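You operate a simulated robot arm through the tools that you are given. There is no shell and no other tool.

The job below is to be done with a simulated robot arm. You get a single attempt, and the scene is never put back.

Task
Tidy up at the top of the workbench. At the end: the green holder is in the top drawer of the workbench; the cream holder is in the middle drawer of the workbench; whatever was shut is shut again. Leave all else as you found it, and nothing knocked over.

Only the result counts: the job must be done as asked and must still hold three seconds after the hand-in. Knocking over, shifting, dropping, spilling or breaking anything else fails it.

Robot
A 6-joint arm with a two-finger parallel gripper, fixed in place. Base frame: the origin is on the floor under the middle of its stand, x ahead of it, y to its left, z up. Readings come in cm, degrees, newtons and seconds.
With the tool pointing down near the work surface it reaches from about 30 to 66 cm from the base axis. Its first joint turns from -115.0 to 115.0 degrees. Payload 3.43 kg.
The tool frame sits at the grasp point between the pads (the TCP): z along the fingers, y along the line on which they close. The tips reach 3.4 cm beyond it. Largest opening 12.8 cm; finger width 2.4, thickness 1.2; the body of the gripper, 4.8 by 13 cm, starts 9.6 cm behind the TCP.
Orientation is told as [roll, pitch, yaw] about the base's x, y, z axes, in that order, counted from this pose: with the fingers straight down and closing along the base's y, the tool's x points along the base's -x, its y along +y and its z along -z.

Tools
- The arm moves only by the tool apply_moves. Its argument "series" is a list of rows, each a list of 7 numbers: the shift along the tool's x, y, z in units of 200 mm (1.0 is 200 mm), then the turn, a rotation vector about the tool's x, y, z in units of 90 degrees (1.0 is 90 degrees), then the closure, from 0 (fully open) to 1 (shut). In form: [[x, y, z, rx, ry, rz, claw], ...]. A call has 1 to 20 rows; each row is the pose to reach, as a shift and turn from the pose commanded when the call began, along the tool's axes at that moment. A call with a number of a shift or a turn outside -1 to 1 is refused whole. A row lasts 0.2 s, in which the tool goes at most 5 cm and 8.6 degrees; a call with a longer step from one row to the next is refused whole, and so is a gripper value outside its range. Where a pose cannot be reached the arm comes as near as it can. A force on the tool above 40 N (or 10 N above the force at the start of the call, whichever is more), or a blocked arm, ends the call early, and 0.2 s more pass. The fingers move at their own pace (about 15.3 cm/s each) and stop on an object; they squeeze with about 27 N. The grip force told is the motor's: it shows also when the fingers shut on nothing. Time passes only in rows, and 0.2 s behind the last, so rows that repeat a pose let the fingers close. The reply holds the time, the measured pose of the TCP, the force on the tool along the base axes, the opening and the grip force, in the units named above and with some noise, with the torque about the TCP (base axes, N m) and any sound that the robot's microphone picked up.
- Cameras (640 x 400 px; columns grow to the right, rows downward): "scene" is fixed at [4.71, -64.62, 141.46]; the picture's right is [0.64, -0.77, 0.00], its down [-0.47, -0.39, -0.79] and it looks along [0.61, 0.51, -0.61] (base axes); focal length 314 px, centre (320, 200). "wrist" rides on the gripper at [7.6, -1.1, -16] in the tool frame; the picture's right is [0.15, 0.99, 0.00], its down [-0.88, 0.13, -0.46] and it looks along [-0.45, 0.07, 0.89] (tool axes); focal length 234 px, centre (320, 200). There is no depth. A picture from a camera that has moved, and an enlarged one, comes with that camera's place and axes in the base frame and with its lens. The place of the scene camera against the robot may be out by one fixed shift of up to 2.5 cm in any direction.
- grab_frame(camera): a new picture of that camera. The clock stands still meanwhile.
- raise_lower(by): slides the trunk up (or, below 0, down) by that many cm; the arm rides with it, the base frame stays. It gives what a move gives, with no picture.
- enlarge(camera, box): a new picture of the part [left, top, right, bottom] of that camera's present view, enlarged. The clock stands still meanwhile.
- finish_job(): hands the job in; it is judged then, once.

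Nothing tells you positions but the pictures and the camera data. Unless the task says otherwise, let go and move clear before handing in.

The tools are called after "Request:" as a command line: name --pt "numbers of a row" for each row, then --argument value for the rest, lists and objects as JSON in quotes. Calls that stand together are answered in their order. apply_moves: Moves the arm, as the interface text tells. Its arguments: {"type":"object","properties":{"series":{"type":"array","items":{"type":"array","items":{"type":"number"}}}},"required":["series"]} The other tools are called the same way: raise_lower (by) moves the trunk up or down; grab_frame (camera) takes a picture; enlarge (camera, box) takes an enlarged picture of a part of a camera's view; finish_job () hands the job in.

At the start:

```text
time: 0.0
position: [41.67, -14.92, 118.11]
tcp_rot: [0.0, 0.0, -0.2]
ft_force: [0.1, 0.8, 0.1]
wrist_torque: [0.01, -0.01, -0.03]
width: 12.83
finger_force: 0.0
trunk travel left (down, up): [-87.5, 11.5]
```

scene: 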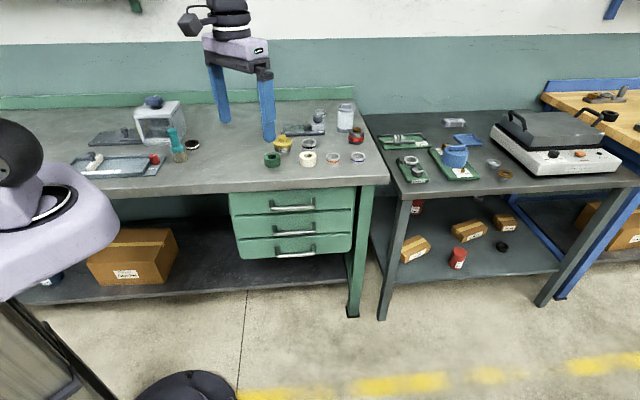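
wrist: 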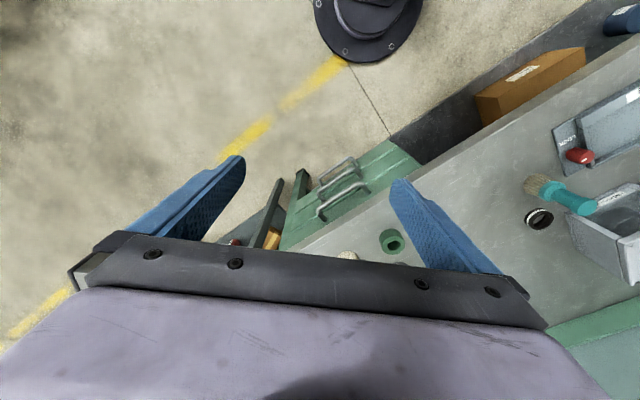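

I see a grey workbench with a three-drawer green cabinet, and a green and a cream ring-like holder near the front edge. I'll take enlarged views first to locate everything accurately.

Request:
enlarge --camera "scene" --box '[220, 90, 400, 270]'

Request:
enlarge --camera "scene" --box '[240, 90, 380, 180]'

Request:
enlarge --camera "wrist" --box '[240, 120, 480, 270]'

```text
2.22 times, centred on (310, 180) of scene
camera zoom: at [4.71, -64.62, 141.46], right [0.64, -0.77, 0.0], down [-0.47, -0.39, -0.79], along [0.61, 0.51, -0.61], focal length 697 px, centre (342, 244)
```

zoom: 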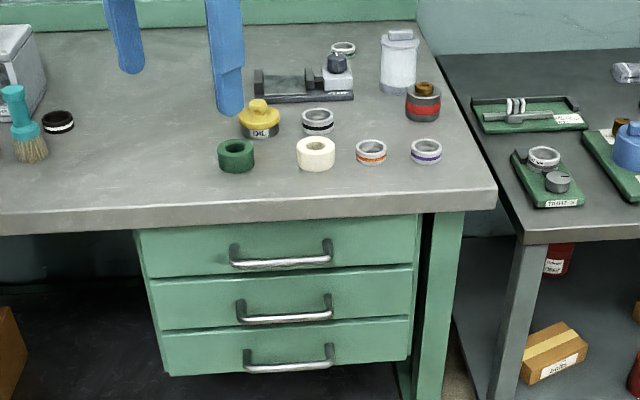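

```text
4.44 times, centred on (310, 135) of scene
camera zoom: at [4.71, -64.62, 141.46], right [0.64, -0.77, 0.0], down [-0.47, -0.39, -0.79], along [0.61, 0.51, -0.61], focal length 1394 px, centre (364, 489)
```

zoom: 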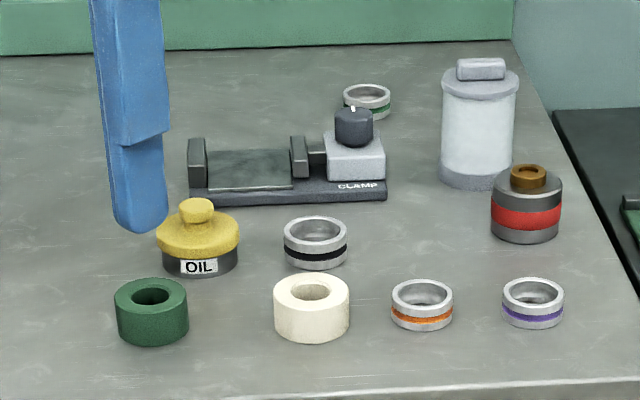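

```text
2.67 times, centred on (360, 195) of wrist
camera zoom: at [34.16, -16.09, 133.98], right [-0.15, 0.99, 0.0], down [0.88, 0.13, 0.46], along [0.45, 0.07, -0.89], focal length 624 px, centre (213, 213)
```

zoom: 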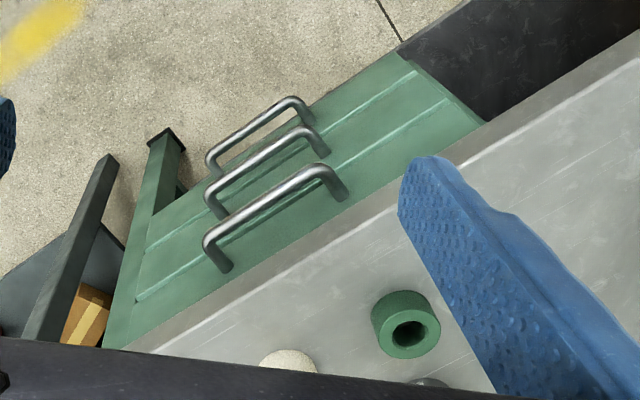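

The bench edge appears to run at about 45° in the base frame, along (0.71, -0.71), with the drawers facing the robot side. I'll turn the tool to square up with the bench and move higher over the edge for a better look.

Request:
apply_moves --pt "-0.1 0.07 0 0 0 -0.0833 0" --pt "-0.2 0.14 0 0 0 -0.1667 0" --pt "-0.3 0.21 0 0 0 -0.25 0" --pt "-0.4 0.28 0 0 0 -0.3333 0" --pt "-0.5 0.35 0 0 0 -0.4167 0" --pt "-0.6 0.42 0 0 0 -0.5 0" --pt "-0.6 0.42 0 0 0 -0.5 0"

Request:
grab_frame --camera "wrist"

Request:
grab_frame --camera "scene"

```text
time: 1.6
position: [53.6, -6.5, 117.96]
tcp_rot: [0.0, 0.1, 45.0]
ft_force: [-0.5, -0.1, -0.3]
wrist_torque: [-0.01, -0.03, 0.01]
width: 12.8
finger_force: 0.1
trunk travel left (down, up): [-87.5, 11.5]
```

```text
taken
camera wrist: at [49.17, -12.74, 133.99], right [-0.8, 0.59, 0.0], down [0.53, 0.72, 0.46], along [0.27, 0.37, -0.89], focal length 234 px, centre (320, 200)
```

wrist: 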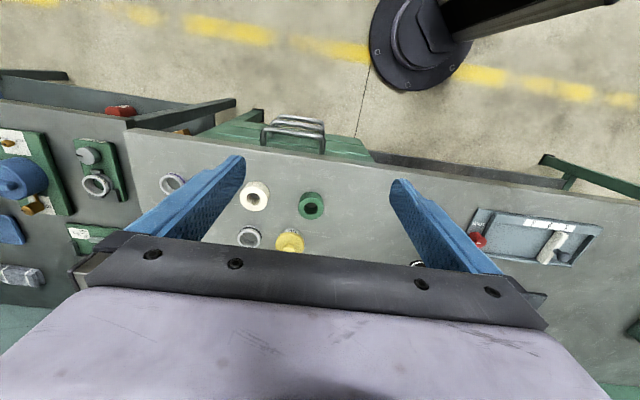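

```text
taken
```

scene: 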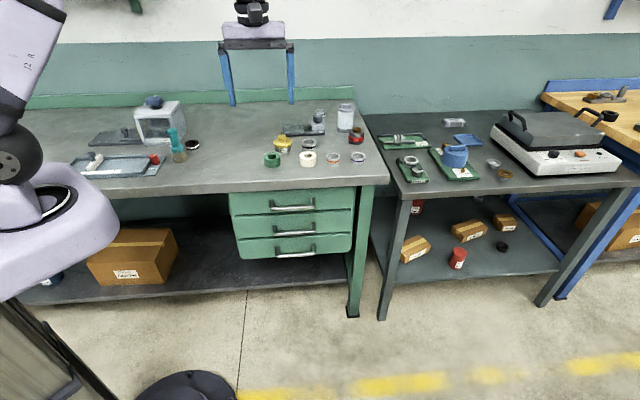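

Tool is now roughly square with the bench. I'll enlarge the area with the holders and drawer handles to measure them.

Request:
enlarge --camera "wrist" --box '[200, 90, 400, 260]'

Request:
enlarge --camera "wrist" --box '[0, 60, 260, 240]'

Request:
enlarge --camera "wrist" --box '[380, 60, 640, 240]'

```text
2.35 times, centred on (300, 175) of wrist
camera zoom: at [49.17, -12.74, 133.99], right [-0.8, 0.59, 0.0], down [0.53, 0.72, 0.46], along [0.27, 0.37, -0.89], focal length 551 px, centre (367, 259)
```

zoom: 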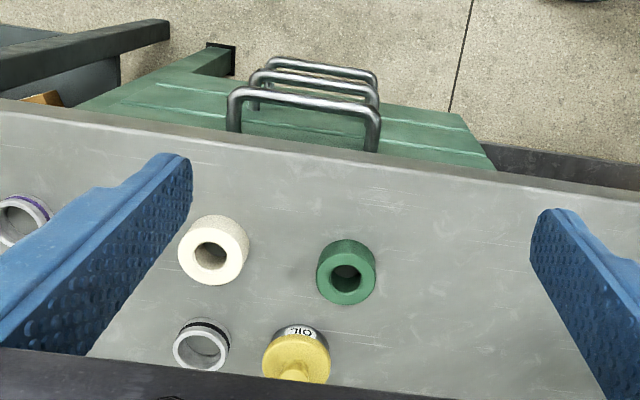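

```text
2.22 times, centred on (130, 150) of wrist
camera zoom: at [49.17, -12.74, 133.99], right [-0.8, 0.59, 0.0], down [0.53, 0.72, 0.46], along [0.27, 0.37, -0.89], focal length 520 px, centre (742, 311)
```

zoom: 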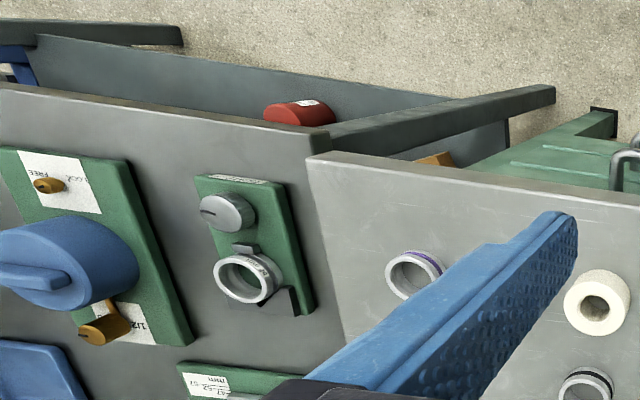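

```text
2.22 times, centred on (510, 150) of wrist
camera zoom: at [49.17, -12.74, 133.99], right [-0.8, 0.59, 0.0], down [0.53, 0.72, 0.46], along [0.27, 0.37, -0.89], focal length 520 px, centre (-102, 311)
```

zoom: 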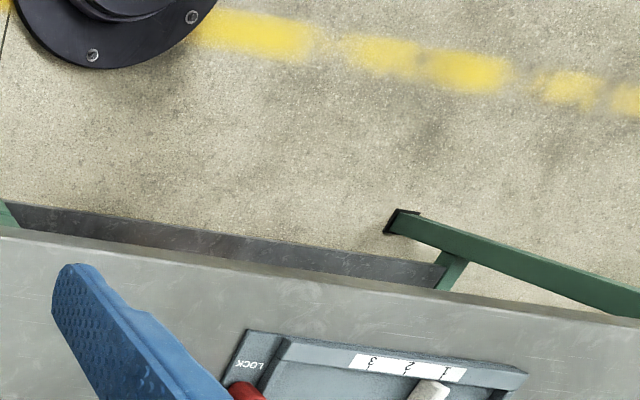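

The top drawer handle is near (60.6, -7.4, 79), with the middle one roughly 11 cm lower, and the bench top is near z = 88. I'll swing the tool to horizontal, pointing into the bench with the fingers closing vertically, while staying high and in front of the bench.

Request:
apply_moves --pt "0.021 -0.0183 0 -0.05132 -0.05132 0.05132 0" --pt "0.042 -0.0366 0 -0.10264 -0.10264 0.10264 0" --pt "0.063 -0.0549 0 -0.15396 -0.15396 0.15396 0" --pt "0.084 -0.0732 0 -0.20528 -0.20528 0.20528 0" --pt "0.105 -0.0915 0 -0.2566 -0.2566 0.2566 0" --pt "0.126 -0.1098 0 -0.30792 -0.30792 0.30792 0" --pt "0.147 -0.1281 0 -0.35924 -0.35924 0.35924 0" --pt "0.168 -0.1464 0 -0.41056 -0.41056 0.41056 0" --pt "0.189 -0.1647 0 -0.46188 -0.46188 0.46188 0" --pt "0.21 -0.183 0 -0.5132 -0.5132 0.5132 0" --pt "0.231 -0.2013 0 -0.56452 -0.56452 0.56452 0" --pt "0.252 -0.2196 0 -0.61584 -0.61584 0.61584 0" --pt "0.273 -0.2379 0 -0.66716 -0.66716 0.66716 0" --pt "0.294 -0.2562 0 -0.71848 -0.71848 0.71848 0" --pt "0.315 -0.275 0 -0.7698 -0.7698 0.7698 0" --pt "0.315 -0.275 0 -0.7698 -0.7698 0.7698 0"

Request:
grab_frame --camera "scene"

Request:
grab_frame --camera "wrist"

```text
time: 5.0
position: [53.09, -14.84, 117.95]
tcp_rot: [90.1, 0.1, -45.2]
ft_force: [-0.4, 0.5, 0.0]
wrist_torque: [-0.01, 0.04, 0.07]
width: 12.79
finger_force: 0.1
trunk travel left (down, up): [-87.5, 11.5]
```

```text
taken
```

scene: 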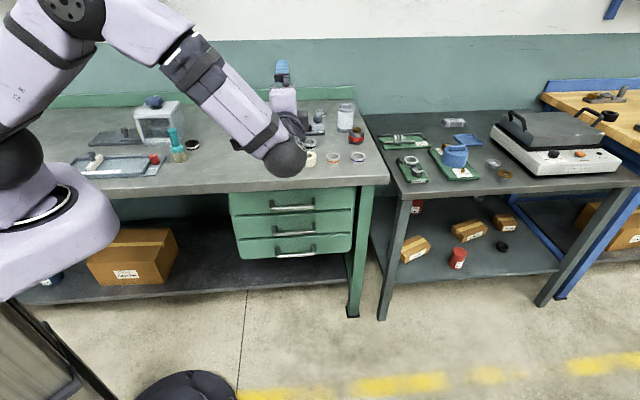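

```text
taken
camera wrist: at [36.53, -20.81, 116.87], right [-0.1, 0.1, 0.99], down [0.3, -0.95, 0.13], along [0.95, 0.31, 0.07], focal length 234 px, centre (320, 200)
```

wrist: 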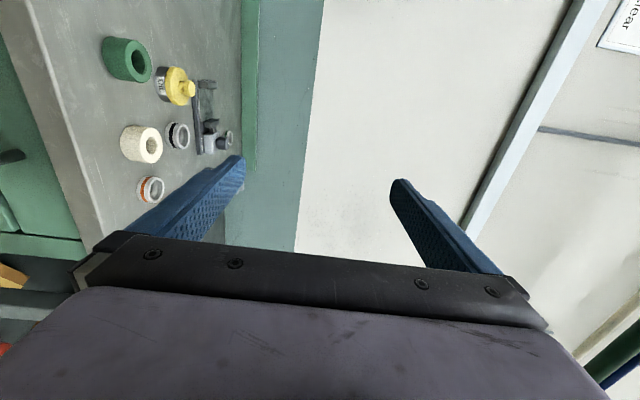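

The horizontal pose works with the arm staying in front of the bench. Next I lower the trunk so the gripper comes level with the top drawer handle, still about 7 cm clear of it.

Request:
raise_lower --by -36

Request:
grab_frame --camera "wrist"

Request:
grab_frame --camera "scene"

```text
time: 8.5
position: [53.18, -14.85, 81.95]
tcp_rot: [90.0, 0.0, -45.0]
ft_force: [-0.3, 0.0, 0.3]
wrist_torque: [-0.02, 0.01, -0.05]
width: 12.83
finger_force: 0.2
trunk travel left (down, up): [-51.5, 47.5]
```

```text
taken
camera wrist: at [36.54, -20.82, 80.89], right [-0.1, 0.1, 0.99], down [0.3, -0.94, 0.13], along [0.95, 0.31, 0.07], focal length 234 px, centre (320, 200)
```

wrist: 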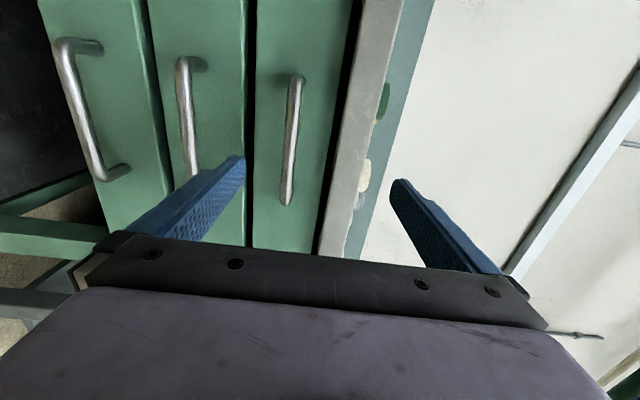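

```text
taken
```

scene: 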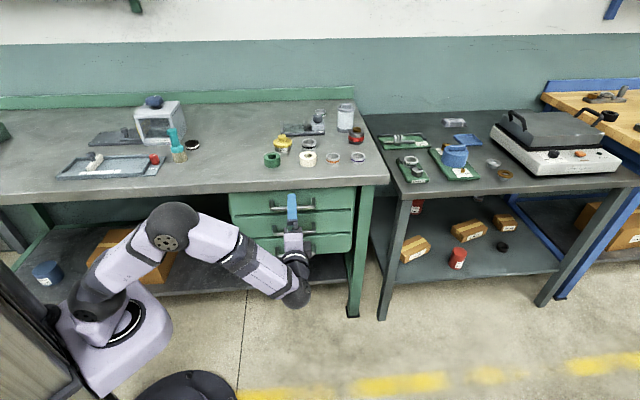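

The wrist view shows the three drawer handles clearly (image right is up, so the rightmost is the top drawer). I'll enlarge it to measure the top handle.

Request:
enlarge --camera "wrist" --box '[160, 40, 420, 240]'

Request:
enlarge --camera "scene" --box '[220, 170, 370, 270]'

```text
2.00 times, centred on (290, 140) of wrist
camera zoom: at [36.54, -20.82, 80.89], right [-0.1, 0.1, 0.99], down [0.3, -0.94, 0.13], along [0.95, 0.31, 0.07], focal length 468 px, centre (380, 320)
```

zoom: 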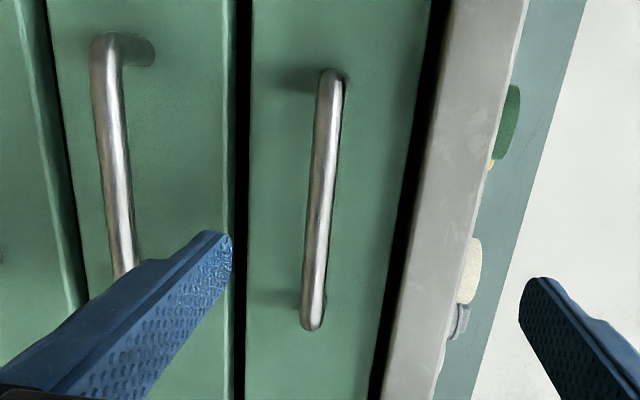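

```text
4.00 times, centred on (295, 220) of scene
camera zoom: at [4.71, -64.62, 141.46], right [0.64, -0.77, 0.0], down [-0.47, -0.39, -0.79], along [0.61, 0.51, -0.61], focal length 1255 px, centre (420, 120)
```

zoom: 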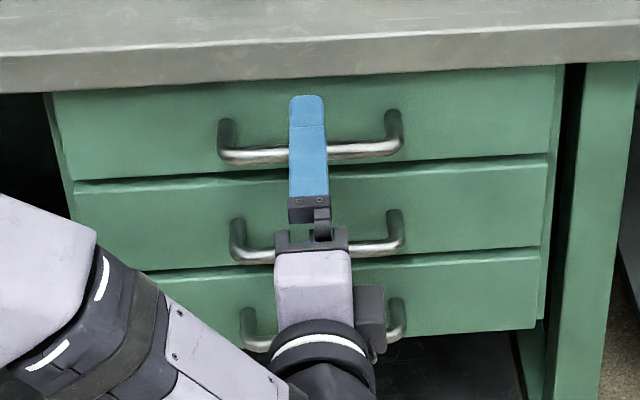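

The top handle bar sits near e≈48, p≈37.6 cm (toward the bench) and z≈78.5, about 5 cm proud of the drawer front. I'll drop 3.4 cm, narrow the fingers and advance so they straddle the bar.

Request:
raise_lower --by -3.4

Request:
apply_moves --pt "0 0 0 0 0 0 0.6" --pt "0 0 0.05 0 0 0 0.6" --pt "0 0 0.1 0 0 0 0.6" --pt "0 0 0.15 0 0 0 0.6" --pt "0 0 0.2 0 0 0 0.6" --pt "0 0 0.2 0 0 0 0.6"

Request:
grab_frame --camera "wrist"

Request:
enlarge --camera "scene" --box '[220, 170, 370, 270]'

```text
time: 9.3
position: [53.2, -14.83, 78.58]
tcp_rot: [90.0, 0.0, -45.0]
ft_force: [0.4, -0.9, 0.6]
wrist_torque: [0.03, -0.04, 0.04]
width: 12.8
finger_force: 0.1
trunk travel left (down, up): [-48.1, 50.9]
```

```text
time: 10.7
position: [55.92, -11.9, 78.52]
tcp_rot: [90.0, 0.0, -45.0]
ft_force: [-0.3, -0.2, -0.6]
wrist_torque: [-0.02, -0.02, 0.0]
width: 5.12
finger_force: 0.1
trunk travel left (down, up): [-48.1, 50.9]
```

```text
taken
camera wrist: at [39.39, -18.02, 77.45], right [-0.1, 0.1, 0.99], down [0.3, -0.94, 0.13], along [0.95, 0.31, 0.07], focal length 234 px, centre (320, 200)
```

wrist: 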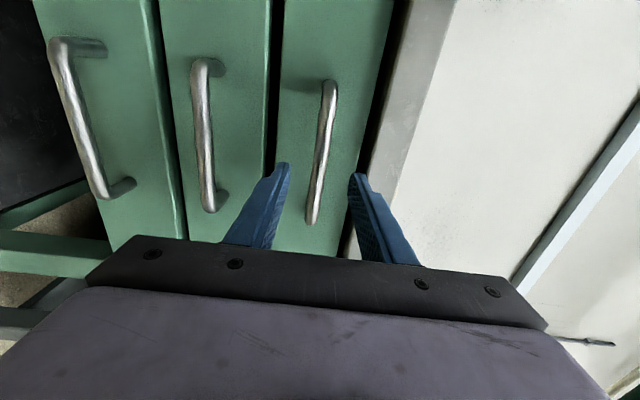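

```text
4.00 times, centred on (295, 220) of scene
camera zoom: at [4.71, -64.62, 141.46], right [0.64, -0.77, 0.0], down [-0.47, -0.39, -0.79], along [0.61, 0.51, -0.61], focal length 1255 px, centre (420, 120)
```

zoom: 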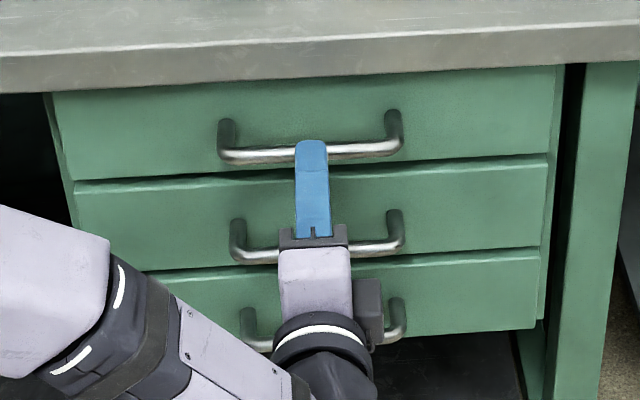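

The bar lies centred between the two fingertips. I advance the remaining 5.5 cm.

Request:
apply_moves --pt "0 0 0.05 0 0 0 0.6" --pt "0 0 0.1 0 0 0 0.6" --pt "0 0 0.15 0 0 0 0.6" --pt "0 0 0.2 0 0 0 0.6" --pt "0 0 0.25 0 0 0 0.6" --pt "0 0 0.275 0 0 0 0.6"

Request:
enlarge --camera "wrist" --box '[200, 40, 460, 240]'

Request:
enlarge --camera "scene" --box '[220, 170, 370, 270]'

```text
time: 12.1
position: [59.74, -7.98, 78.41]
tcp_rot: [90.0, -0.1, -45.0]
ft_force: [0.7, -0.3, 0.5]
wrist_torque: [-0.01, 0.02, 0.01]
width: 5.11
finger_force: 0.0
trunk travel left (down, up): [-48.1, 50.9]
```

```text
2.00 times, centred on (330, 140) of wrist
camera zoom: at [43.28, -14.04, 77.42], right [-0.1, 0.1, 0.99], down [0.3, -0.94, 0.13], along [0.95, 0.31, 0.07], focal length 468 px, centre (300, 320)
```

zoom: 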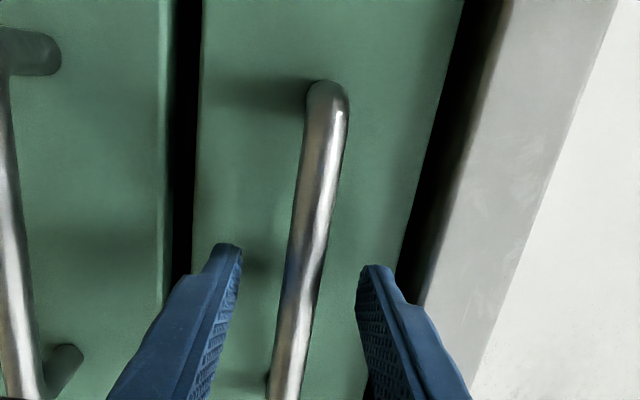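

```text
4.00 times, centred on (295, 220) of scene
camera zoom: at [4.71, -64.62, 141.46], right [0.64, -0.77, 0.0], down [-0.47, -0.39, -0.79], along [0.61, 0.51, -0.61], focal length 1255 px, centre (420, 120)
```

zoom: 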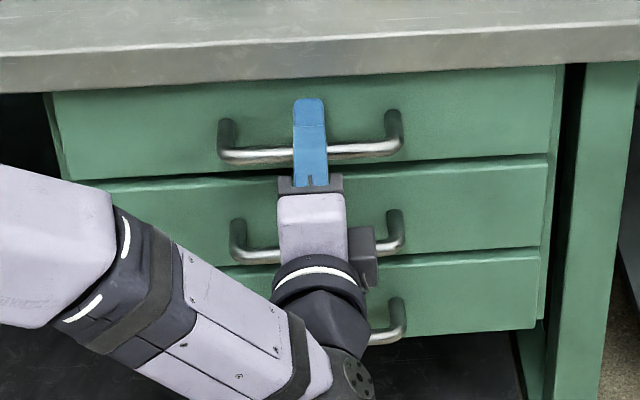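

The bar is now between the fingers with the tips behind it. I close on it.

Request:
apply_moves --pt "0 0 0 0 0 0 0.75" --pt "0 0 0 0 0 0 0.85" --pt "0 0 0 0 0 0 1" --pt "0 0 0 0 0 0 1" --pt "0 0 0 0 0 0 1"

```text
time: 13.3
position: [59.86, -8.02, 78.43]
tcp_rot: [89.8, -0.1, -45.0]
ft_force: [0.0, 0.7, -3.2]
wrist_torque: [-0.04, -0.06, -0.17]
width: 1.49
finger_force: 44.9
trunk travel left (down, up): [-48.1, 50.9]
```

The bar is gripped (1.49 cm). I pull gently outward and watch the forces.

Request:
apply_moves --pt "0 0 -0.04 0 0 0 1" --pt "0 0 -0.08 0 0 0 1" --pt "0 0 -0.12 0 0 0 1" --pt "0 0 -0.16 0 0 0 1" --pt "0 0 -0.2 0 0 0 1"

Request:
enlarge --camera "scene" --box '[220, 160, 370, 270]'

```text
time: 14.5
position: [57.11, -10.8, 78.43]
tcp_rot: [89.9, 0.1, -45.0]
ft_force: [-0.2, 1.5, -4.0]
wrist_torque: [-0.04, -0.1, -0.43]
width: 1.46
finger_force: 44.7
trunk travel left (down, up): [-48.1, 50.9]
```

```text
3.64 times, centred on (295, 215) of scene
camera zoom: at [4.71, -64.62, 141.46], right [0.64, -0.77, 0.0], down [-0.47, -0.39, -0.79], along [0.61, 0.51, -0.61], focal length 1141 px, centre (411, 146)
```

zoom: 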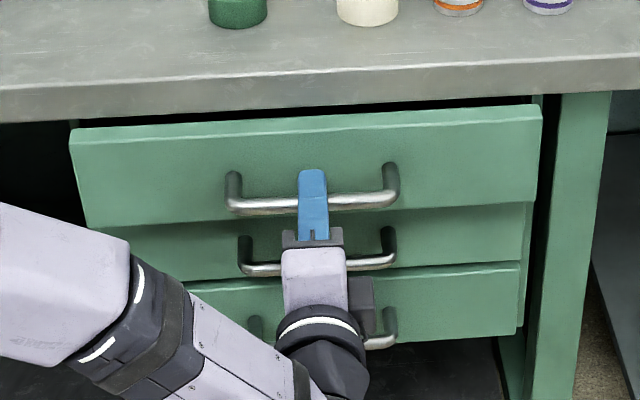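

The top drawer slides freely. I continue pulling another 12 cm.

Request:
apply_moves --pt "0 0 -0.05 0 0 0 1" --pt "0 0 -0.1 0 0 0 1" --pt "0 0 -0.15 0 0 0 1" --pt "0 0 -0.2 0 0 0 1" --pt "0 0 -0.25 0 0 0 1" --pt "0 0 -0.3 0 0 0 1" --pt "0 0 -0.35 0 0 0 1" --pt "0 0 -0.4 0 0 0 1" --pt "0 0 -0.45 0 0 0 1" --pt "0 0 -0.5 0 0 0 1" --pt "0 0 -0.55 0 0 0 1" --pt "0 0 -0.6 0 0 0 1"

Request:
grab_frame --camera "scene"

Request:
grab_frame --camera "wrist"

```text
time: 17.1
position: [48.49, -19.35, 78.49]
tcp_rot: [89.7, 0.2, -44.8]
ft_force: [-5.4, 4.1, -19.1]
wrist_torque: [-0.21, 0.04, 0.2]
width: 1.49
finger_force: 44.8
trunk travel left (down, up): [-48.1, 50.9]
```

```text
taken
```

scene: 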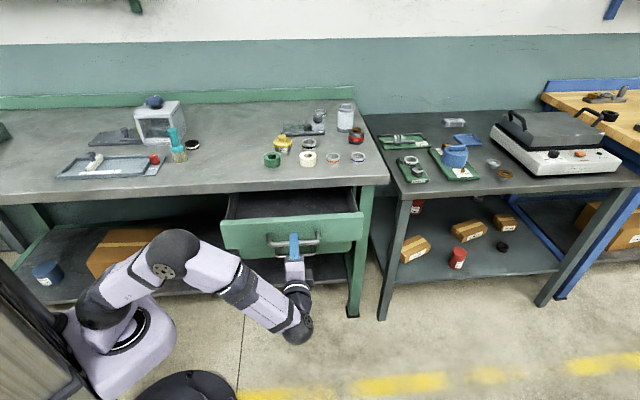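

```text
taken
camera wrist: at [31.91, -25.46, 77.46], right [-0.1, 0.11, 0.99], down [0.3, -0.94, 0.13], along [0.95, 0.31, 0.06], focal length 234 px, centre (320, 200)
```

wrist: 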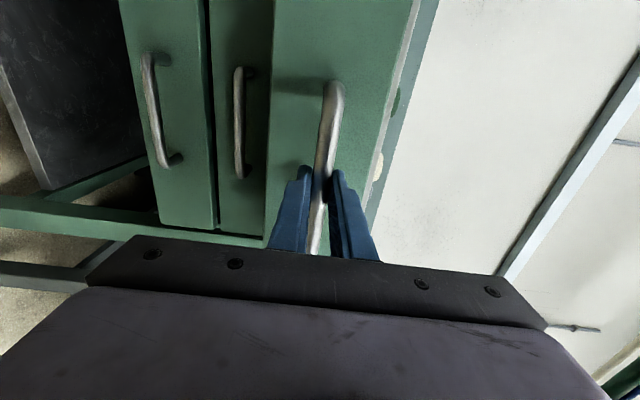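

The top drawer is now open about 16 cm. I release the handle and back away before lifting.

Request:
apply_moves --pt "0 0 0 0 0 0 0.8" --pt "0 0 0 0 0 0 0.6" --pt "0 0 0 0 0 0 0.6" --pt "0 0 -0.05 0 0 0 0.6" --pt "0 0 -0.1 0 0 0 0.6" --pt "0 0 -0.15 0 0 0 0.6" --pt "0 0 -0.2 0 0 0 0.6" --pt "0 0 -0.25 0 0 0 0.6" --pt "0 0 -0.3 0 0 0 0.6" --pt "0 0 -0.35 0 0 0 0.6" --pt "0 0 -0.35 0 0 0 0.6"

Request:
grab_frame --camera "wrist"

Request:
enlarge --camera "scene" --box '[200, 130, 400, 270]'

```text
time: 19.5
position: [43.6, -24.28, 78.71]
tcp_rot: [90.0, 0.0, -45.1]
ft_force: [0.7, 0.1, 1.0]
wrist_torque: [0.01, 0.04, 0.0]
width: 5.12
finger_force: 0.0
trunk travel left (down, up): [-48.1, 50.9]
```

```text
taken
camera wrist: at [26.96, -30.36, 77.51], right [-0.1, 0.1, 0.99], down [0.3, -0.94, 0.13], along [0.95, 0.31, 0.07], focal length 234 px, centre (320, 200)
```

wrist: 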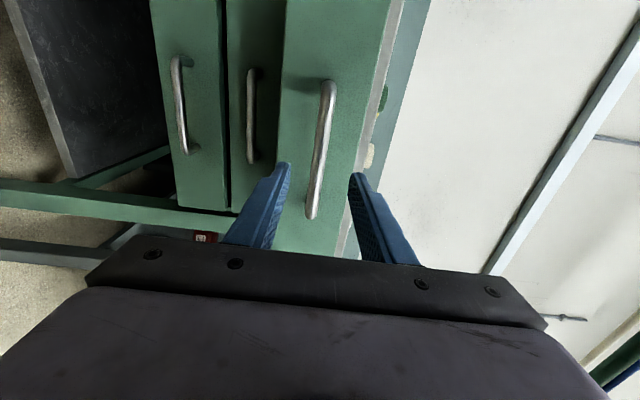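

```text
2.86 times, centred on (300, 200) of scene
camera zoom: at [4.71, -64.62, 141.46], right [0.64, -0.77, 0.0], down [-0.47, -0.39, -0.79], along [0.61, 0.51, -0.61], focal length 896 px, centre (377, 200)
```

zoom: 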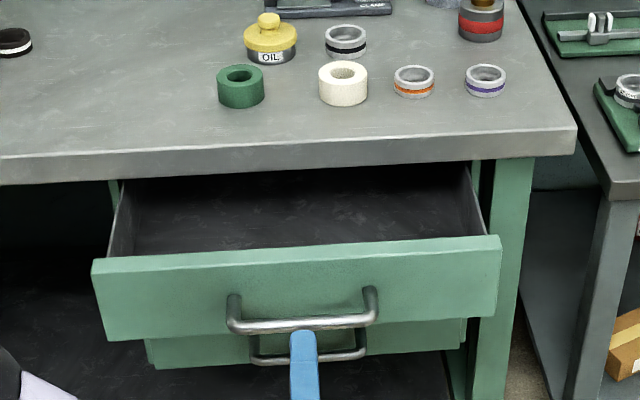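

The drawer is open and empty, and the gripper is clear. I raise the trunk and then reorient to a tilted-down pose, because the cream holder lies beyond straight-down reach at about 73 cm.

Request:
raise_lower --by 40

Request:
apply_moves --pt "0.0321 -0.0279 0.0817 0.06627 0.0109 -0.05084 0.4" --pt "0.0642 -0.0558 0.1633 0.13253 0.0218 -0.10168 0.4" --pt "0.0963 -0.0838 0.245 0.1988 0.0327 -0.15253 0.4" --pt "0.1283 -0.1117 0.3267 0.26507 0.0436 -0.20337 0.4" --pt "0.1604 -0.1396 0.4083 0.33133 0.0545 -0.25421 0.4" --pt "0.1925 -0.1675 0.49 0.3976 0.0654 -0.30505 0.4" --pt "0.2246 -0.1954 0.5717 0.46387 0.0763 -0.35589 0.4" --pt "0.2567 -0.2233 0.6533 0.53013 0.0872 -0.40673 0.4" --pt "0.2888 -0.2513 0.735 0.5964 0.0981 -0.45758 0.4" --pt "0.3208 -0.2792 0.8167 0.66267 0.109 -0.50842 0.4" --pt "0.3529 -0.3071 0.8983 0.72893 0.1199 -0.55926 0.4" --pt "0.385 -0.335 0.98 0.7952 0.1308 -0.6101 0.4" --pt "0.385 -0.335 0.98 0.7952 0.1308 -0.6101 0.4"

Request:
grab_frame --camera "wrist"

Request:
grab_frame --camera "scene"

```text
time: 23.3
position: [43.65, -24.2, 118.63]
tcp_rot: [90.1, 0.1, -45.0]
ft_force: [-0.6, 0.9, 0.2]
wrist_torque: [0.01, 0.02, 0.01]
width: 5.14
finger_force: 0.0
trunk travel left (down, up): [-88.1, 10.9]
```

```text
time: 26.1
position: [52.08, -4.95, 112.0]
tcp_rot: [-0.1, -30.1, 0.1]
ft_force: [-0.5, 1.1, 0.0]
wrist_torque: [0.01, -0.02, 0.0]
width: 7.68
finger_force: 0.1
trunk travel left (down, up): [-88.1, 10.9]
```

```text
taken
camera wrist: at [37.48, -6.3, 121.96], right [-0.13, 0.99, -0.07], down [0.53, 0.13, 0.84], along [0.84, 0.07, -0.54], focal length 234 px, centre (320, 200)
```

wrist: 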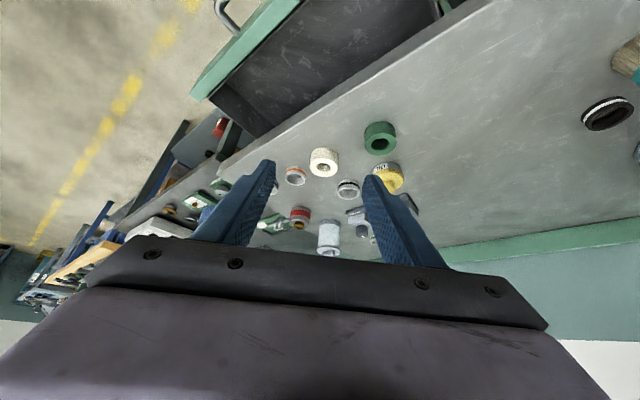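

```text
taken
```

scene: 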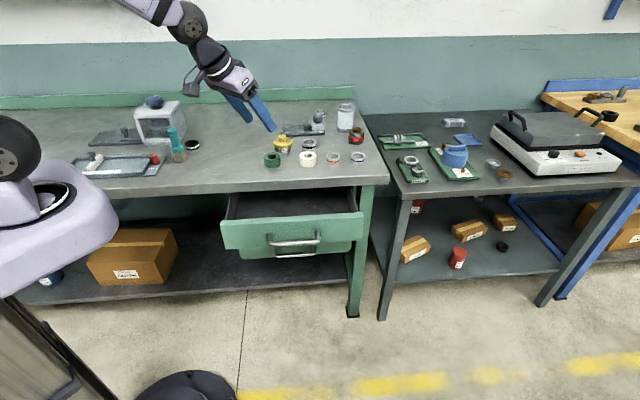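

Both holders are visible from here. I enlarge to triangulate them better.

Request:
enlarge --camera "wrist" --box '[260, 90, 420, 190]'

```text
4.00 times, centred on (340, 140) of wrist
camera zoom: at [37.48, -6.3, 121.96], right [-0.13, 0.99, -0.07], down [0.53, 0.13, 0.84], along [0.84, 0.07, -0.54], focal length 937 px, centre (240, 440)
```

zoom: 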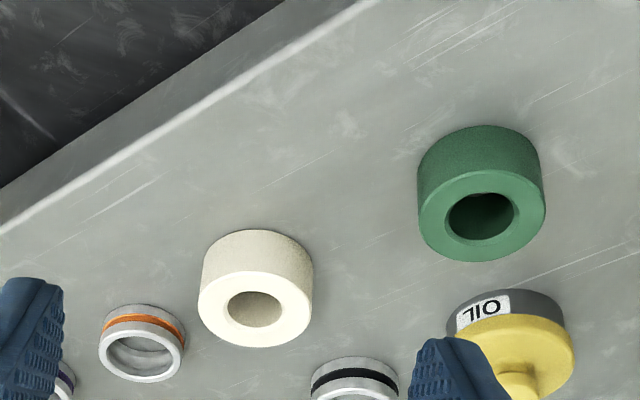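

Green holder top is at about (64.95, 5.5, 90.9) and cream at (73.1, -3.25, 90.9), each about 5.6 cm wide and 3 cm tall; the bench top is z≈87.9. I move to a point 10 cm back along the tool axis from the green grasp.

Request:
apply_moves --pt "0.0012 0.0871 0.109 0 0 0 0.4" --pt "0.0023 0.1742 0.218 0 0 0 0.4" --pt "0.0035 0.2613 0.327 0 0 0 0.4" --pt "0.0047 0.3483 0.436 0 0 0 0.4" --pt "0.0058 0.4354 0.545 0 0 0 0.4" --pt "0.007 0.5225 0.654 0 0 0 0.4" --pt "0.007 0.5225 0.654 0 0 0 0.4"

Request:
grab_frame --camera "wrist"

Request:
enlarge --camera "scene" --box '[220, 90, 400, 200]'

```text
time: 27.7
position: [58.35, 5.54, 100.76]
tcp_rot: [0.0, -29.9, 0.0]
ft_force: [0.5, -0.5, 0.3]
wrist_torque: [-0.01, 0.01, -0.01]
width: 7.69
finger_force: 0.0
trunk travel left (down, up): [-88.1, 10.9]
```

```text
taken
camera wrist: at [43.94, 4.25, 110.76], right [-0.13, 0.99, -0.07], down [0.53, 0.13, 0.84], along [0.84, 0.07, -0.54], focal length 234 px, centre (320, 200)
```

wrist: 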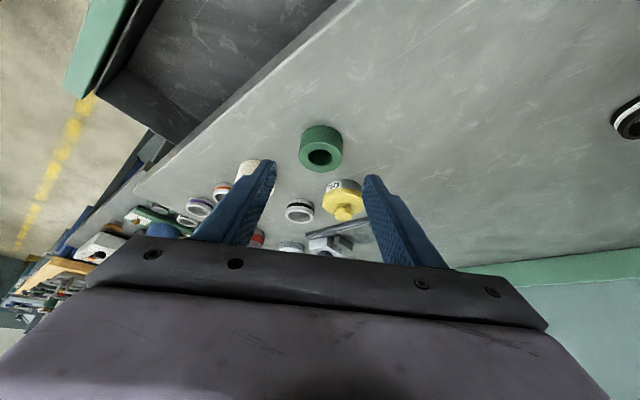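

```text
3.56 times, centred on (310, 145) of scene
camera zoom: at [4.71, -64.62, 141.46], right [0.64, -0.77, 0.0], down [-0.47, -0.39, -0.79], along [0.61, 0.51, -0.61], focal length 1116 px, centre (356, 396)
```

zoom: 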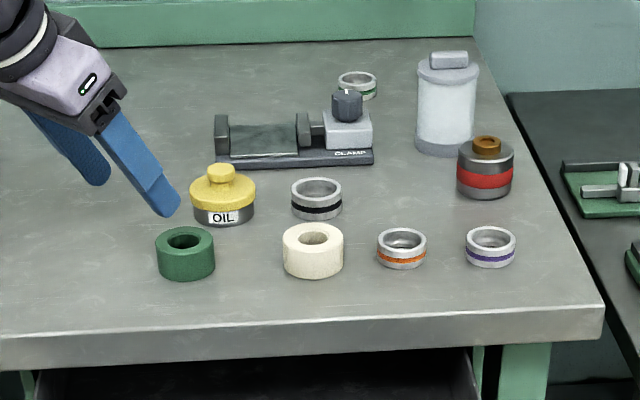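

Request:
enlarge --camera "wrist" --box '[240, 100, 400, 220]'

```text
3.33 times, centred on (320, 160) of wrist
camera zoom: at [43.94, 4.25, 110.76], right [-0.13, 0.99, -0.07], down [0.53, 0.13, 0.84], along [0.84, 0.07, -0.54], focal length 781 px, centre (320, 333)
```

zoom: 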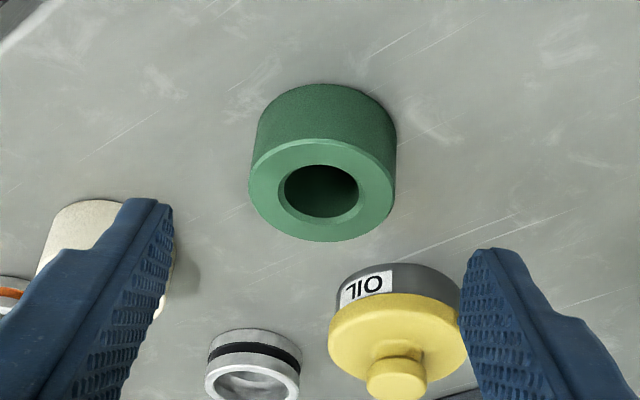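

The green holder is centred between the fingers (y≈5.57). I descend along the tool axis in small steps to straddle it.

Request:
apply_moves --pt "-0.0004 0.0001 0.05 0 0 0 0.4" --pt "-0.0008 0.0002 0.1 0 0 0 0.4" --pt "-0.0012 0.0003 0.15 0 0 0 0.4" --pt "-0.0016 0.0004 0.2 0 0 0 0.4" --pt "-0.002 0.0005 0.25 0 0 0 0.4" --pt "-0.0024 0.0006 0.3 0 0 0 0.4" --pt "-0.0028 0.0007 0.35 0 0 0 0.4" --pt "-0.0032 0.0008 0.4 0 0 0 0.4" --pt "-0.0032 0.0008 0.4 0 0 0 0.4"

Request:
grab_frame --camera "wrist"

Request:
enlarge --camera "scene" --box '[220, 110, 360, 200]'

```text
time: 29.7
position: [62.44, 5.57, 93.56]
tcp_rot: [-0.1, -30.0, -0.1]
ft_force: [-0.2, 0.1, 0.3]
wrist_torque: [-0.01, 0.03, -0.01]
width: 7.67
finger_force: 0.2
trunk travel left (down, up): [-88.1, 10.9]
```

```text
taken
camera wrist: at [47.98, 4.29, 103.69], right [-0.13, 0.99, -0.07], down [0.53, 0.13, 0.83], along [0.84, 0.07, -0.55], focal length 234 px, centre (320, 200)
```

wrist: 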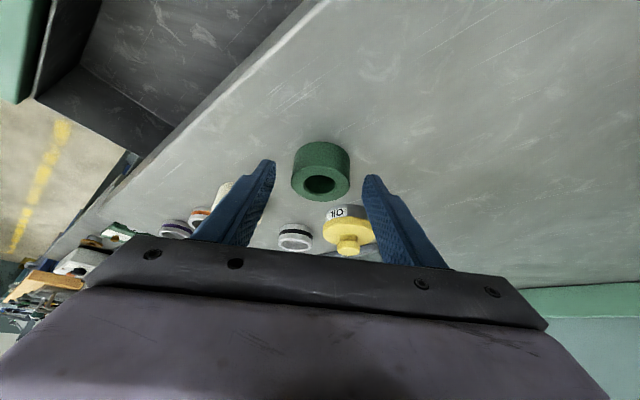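

```text
4.44 times, centred on (290, 155) of scene
camera zoom: at [4.71, -64.62, 141.46], right [0.64, -0.77, 0.0], down [-0.47, -0.39, -0.79], along [0.61, 0.51, -0.61], focal length 1394 px, centre (453, 400)
```

zoom: 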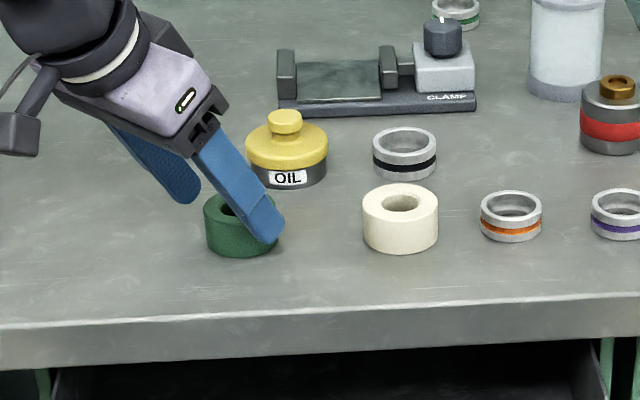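

Alignment looks good. I descend the last 2 cm and then close gently on the green holder.

Request:
apply_moves --pt "0 0 0.03 0 0 0 0.4" --pt "0 0 0.06 0 0 0 0.4" --pt "0 0 0.09 0 0 0 0.4" --pt "0 0 0.105 0 0 0 0.4" --pt "0 0 0.105 0 0 0 0.4"

Request:
enlarge --camera "wrist" --box '[220, 100, 420, 260]'

Request:
enlarge --camera "scene" --box '[240, 120, 340, 190]'

```text
time: 30.9
position: [63.45, 5.57, 91.74]
tcp_rot: [-0.1, -30.0, 0.0]
ft_force: [0.3, -0.1, -0.2]
wrist_torque: [-0.01, 0.03, 0.0]
width: 7.68
finger_force: 0.1
trunk travel left (down, up): [-88.1, 10.9]
```

```text
2.50 times, centred on (320, 180) of wrist
camera zoom: at [48.99, 4.3, 101.87], right [-0.13, 0.99, -0.07], down [0.54, 0.13, 0.83], along [0.84, 0.07, -0.55], focal length 585 px, centre (320, 250)
```

zoom: 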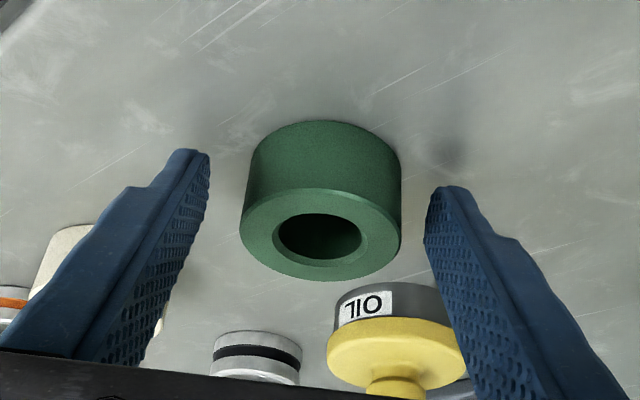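

```text
5.71 times, centred on (290, 155) of scene
camera zoom: at [4.71, -64.62, 141.46], right [0.64, -0.77, 0.0], down [-0.47, -0.39, -0.79], along [0.61, 0.51, -0.61], focal length 1793 px, centre (491, 457)
```

zoom: 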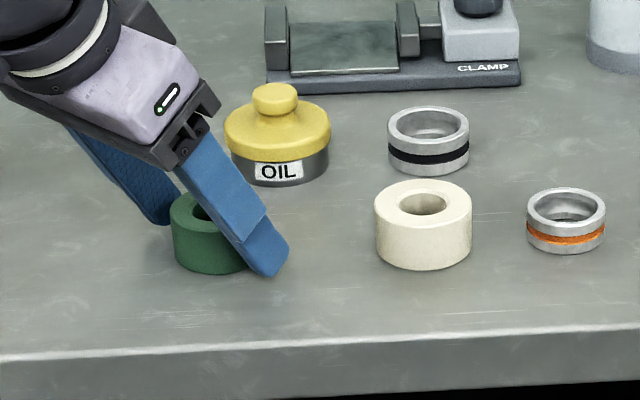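

No contact with the bench and the holder is centred. I close on it.

Request:
apply_moves --pt "0 0 0 0 0 0 0.48" --pt "0 0 0 0 0 0 0.54" --pt "0 0 0 0 0 0 0.6" --pt "0 0 0 0 0 0 0.8" --pt "0 0 0 0 0 0 1" --pt "0 0 0 0 0 0 1" --pt "0 0 0 0 0 0 1"

```text
time: 32.5
position: [63.49, 5.49, 91.86]
tcp_rot: [0.0, -30.0, 0.1]
ft_force: [0.5, -0.1, 0.9]
wrist_torque: [0.02, 0.01, 0.0]
width: 5.27
finger_force: 26.4
trunk travel left (down, up): [-88.1, 10.9]
```

The green holder is gripped (5.3 cm). I lift it straight up 14 cm.

Request:
apply_moves --pt "-0.0125 0 -0.02165 0 0 0 1" --pt "-0.025 0 -0.0433 0 0 0 1" --pt "-0.05 0 -0.0866 0 0 0 1" --pt "-0.1 0 -0.1732 0 0 0 1" --pt "-0.15 0 -0.2598 0 0 0 1" --pt "-0.2 0 -0.3464 0 0 0 1" --pt "-0.25 0 -0.433 0 0 0 1" --pt "-0.3 0 -0.5196 0 0 0 1" --pt "-0.35 0 -0.6062 0 0 0 1" --pt "-0.35 0 -0.6062 0 0 0 1"

Request:
grab_frame --camera "wrist"

Request:
grab_frame --camera "scene"

```text
time: 34.7
position: [63.49, 5.56, 105.79]
tcp_rot: [-0.1, -30.0, 0.0]
ft_force: [-0.4, 0.1, -0.7]
wrist_torque: [-0.02, 0.04, -0.03]
width: 5.29
finger_force: 26.6
trunk travel left (down, up): [-88.1, 10.9]
```

```text
taken
camera wrist: at [48.99, 4.28, 115.82], right [-0.13, 0.99, -0.07], down [0.54, 0.13, 0.83], along [0.84, 0.07, -0.55], focal length 234 px, centre (320, 200)
```

wrist: 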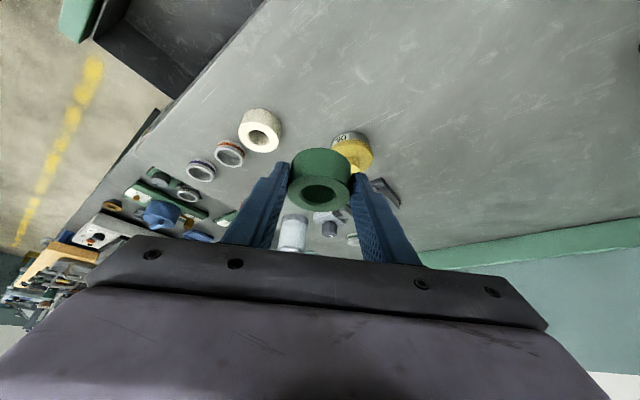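

```text
taken
```

scene: 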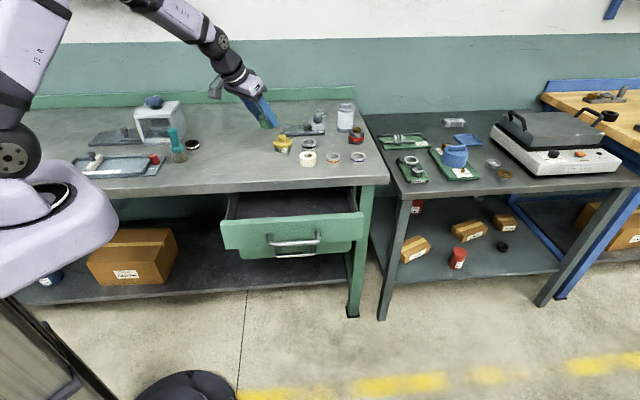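

Secure. I move over the open drawer while turning 45° about the vertical, keeping the holder upright.

Request:
apply_moves --pt "0.0433 -0.0766 -0.025 -0.03125 0 -0.05413 1" --pt "0.0866 -0.1531 -0.05 -0.0625 0 -0.10825 1" --pt "0.1299 -0.2297 -0.075 -0.09375 0 -0.16238 1" --pt "0.1732 -0.3063 -0.1 -0.125 0 -0.2165 1" --pt "0.2165 -0.3828 -0.125 -0.15625 0 -0.27063 1" --pt "0.2598 -0.4594 -0.15 -0.1875 0 -0.32475 1" --pt "0.3031 -0.5359 -0.175 -0.21875 0 -0.37888 1" --pt "0.3464 -0.6125 -0.2 -0.25 0 -0.433 1" --pt "0.3464 -0.6125 -0.2 -0.25 0 -0.433 1"

Request:
grab_frame --camera "wrist"

Request:
grab_frame --camera "scene"

```text
time: 36.7
position: [55.5, -6.69, 105.8]
tcp_rot: [0.0, -30.0, 45.1]
ft_force: [-0.2, 0.5, -0.9]
wrist_torque: [-0.02, 0.03, 0.02]
width: 5.25
finger_force: 27.5
trunk travel left (down, up): [-88.1, 10.9]
```

```text
taken
camera wrist: at [46.1, -17.98, 115.88], right [-0.79, 0.61, -0.07], down [0.29, 0.47, 0.83], along [0.54, 0.64, -0.55], focal length 234 px, centre (320, 200)
```

wrist: 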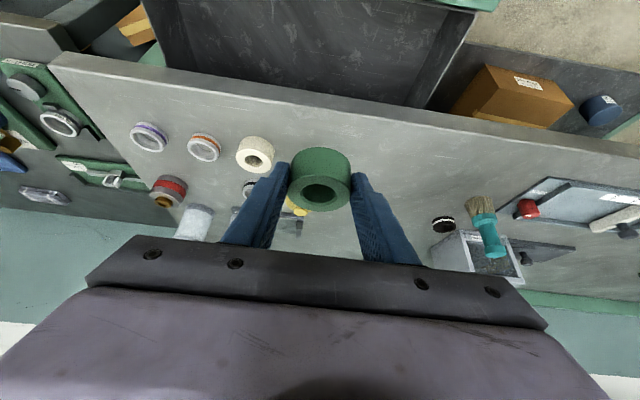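

```text
taken
```

scene: 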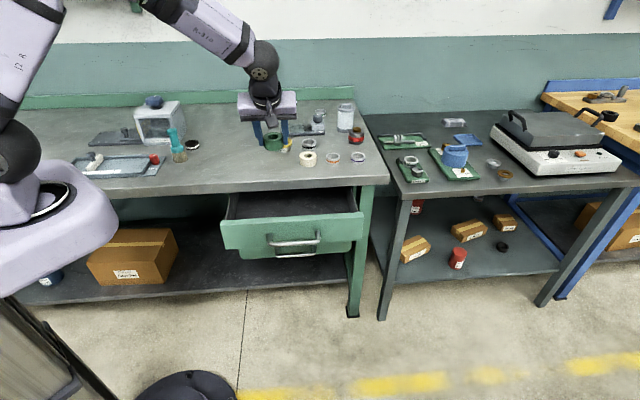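

Request:
enlarge --camera "wrist" --box '[150, 0, 500, 180]'

Request:
enlarge --camera "scene" --box '[210, 160, 380, 270]'

```text
1.83 times, centred on (325, 90) of wrist
camera zoom: at [46.1, -17.98, 115.88], right [-0.79, 0.61, -0.07], down [0.29, 0.47, 0.83], along [0.54, 0.64, -0.55], focal length 428 px, centre (311, 401)
```

zoom: 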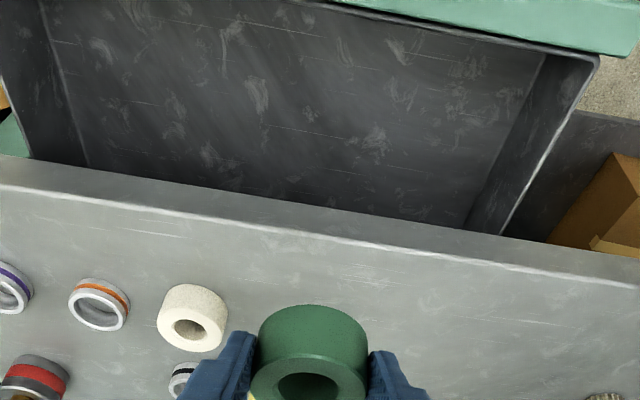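

```text
3.64 times, centred on (295, 215) of scene
camera zoom: at [4.71, -64.62, 141.46], right [0.64, -0.77, 0.0], down [-0.47, -0.39, -0.79], along [0.61, 0.51, -0.61], focal length 1141 px, centre (411, 146)
```

zoom: 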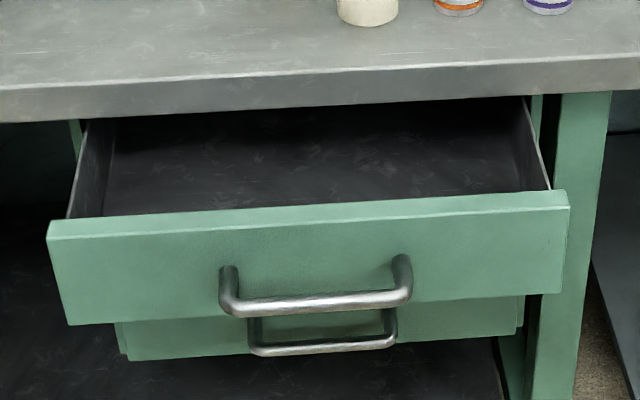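

The drawer interior runs from p≈28 (panel back) to the bench edge at p≈39.8, with its floor near z≈76.5. I nudge 1 cm outward and lower partway to check clearance.

Request:
apply_moves --pt "0.0433 0 -0.025 0 0 0 1" --pt "0.0433 0 -0.025 0 0 0 1"

Request:
raise_lower --by -16

Request:
grab_frame --camera "wrist"

Request:
enlarge --camera "scene" --box '[200, 100, 400, 270]'

```text
time: 37.3
position: [54.78, -7.45, 105.87]
tcp_rot: [0.0, -30.0, 45.0]
ft_force: [-0.8, 0.3, -0.6]
wrist_torque: [-0.03, 0.0, -0.02]
width: 5.26
finger_force: 26.7
trunk travel left (down, up): [-88.1, 10.9]
```

```text
time: 39.1
position: [54.96, -7.45, 89.81]
tcp_rot: [0.0, -30.0, 45.1]
ft_force: [0.0, -0.2, 0.0]
wrist_torque: [-0.03, 0.01, -0.01]
width: 5.26
finger_force: 26.6
trunk travel left (down, up): [-72.1, 26.9]
```

```text
taken
camera wrist: at [45.4, -18.7, 99.91], right [-0.79, 0.61, -0.07], down [0.29, 0.47, 0.83], along [0.54, 0.64, -0.55], focal length 234 px, centre (320, 200)
```

wrist: 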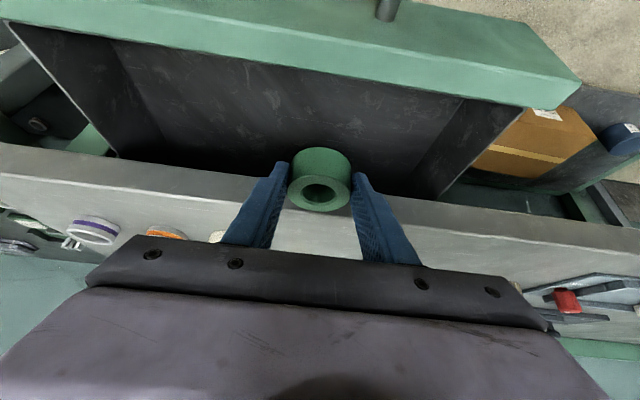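

```text
2.35 times, centred on (300, 185) of scene
camera zoom: at [4.71, -64.62, 141.46], right [0.64, -0.77, 0.0], down [-0.47, -0.39, -0.79], along [0.61, 0.51, -0.61], focal length 738 px, centre (367, 235)
```

zoom: 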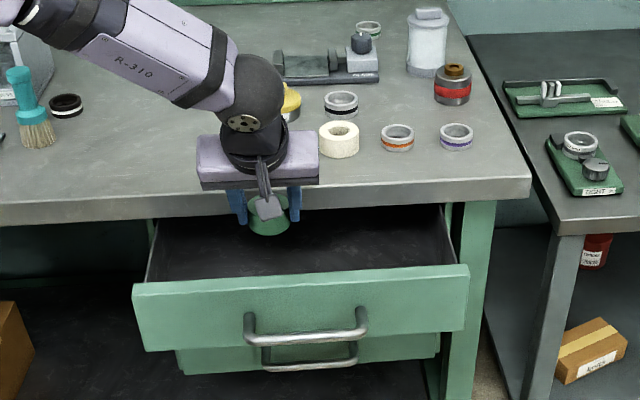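

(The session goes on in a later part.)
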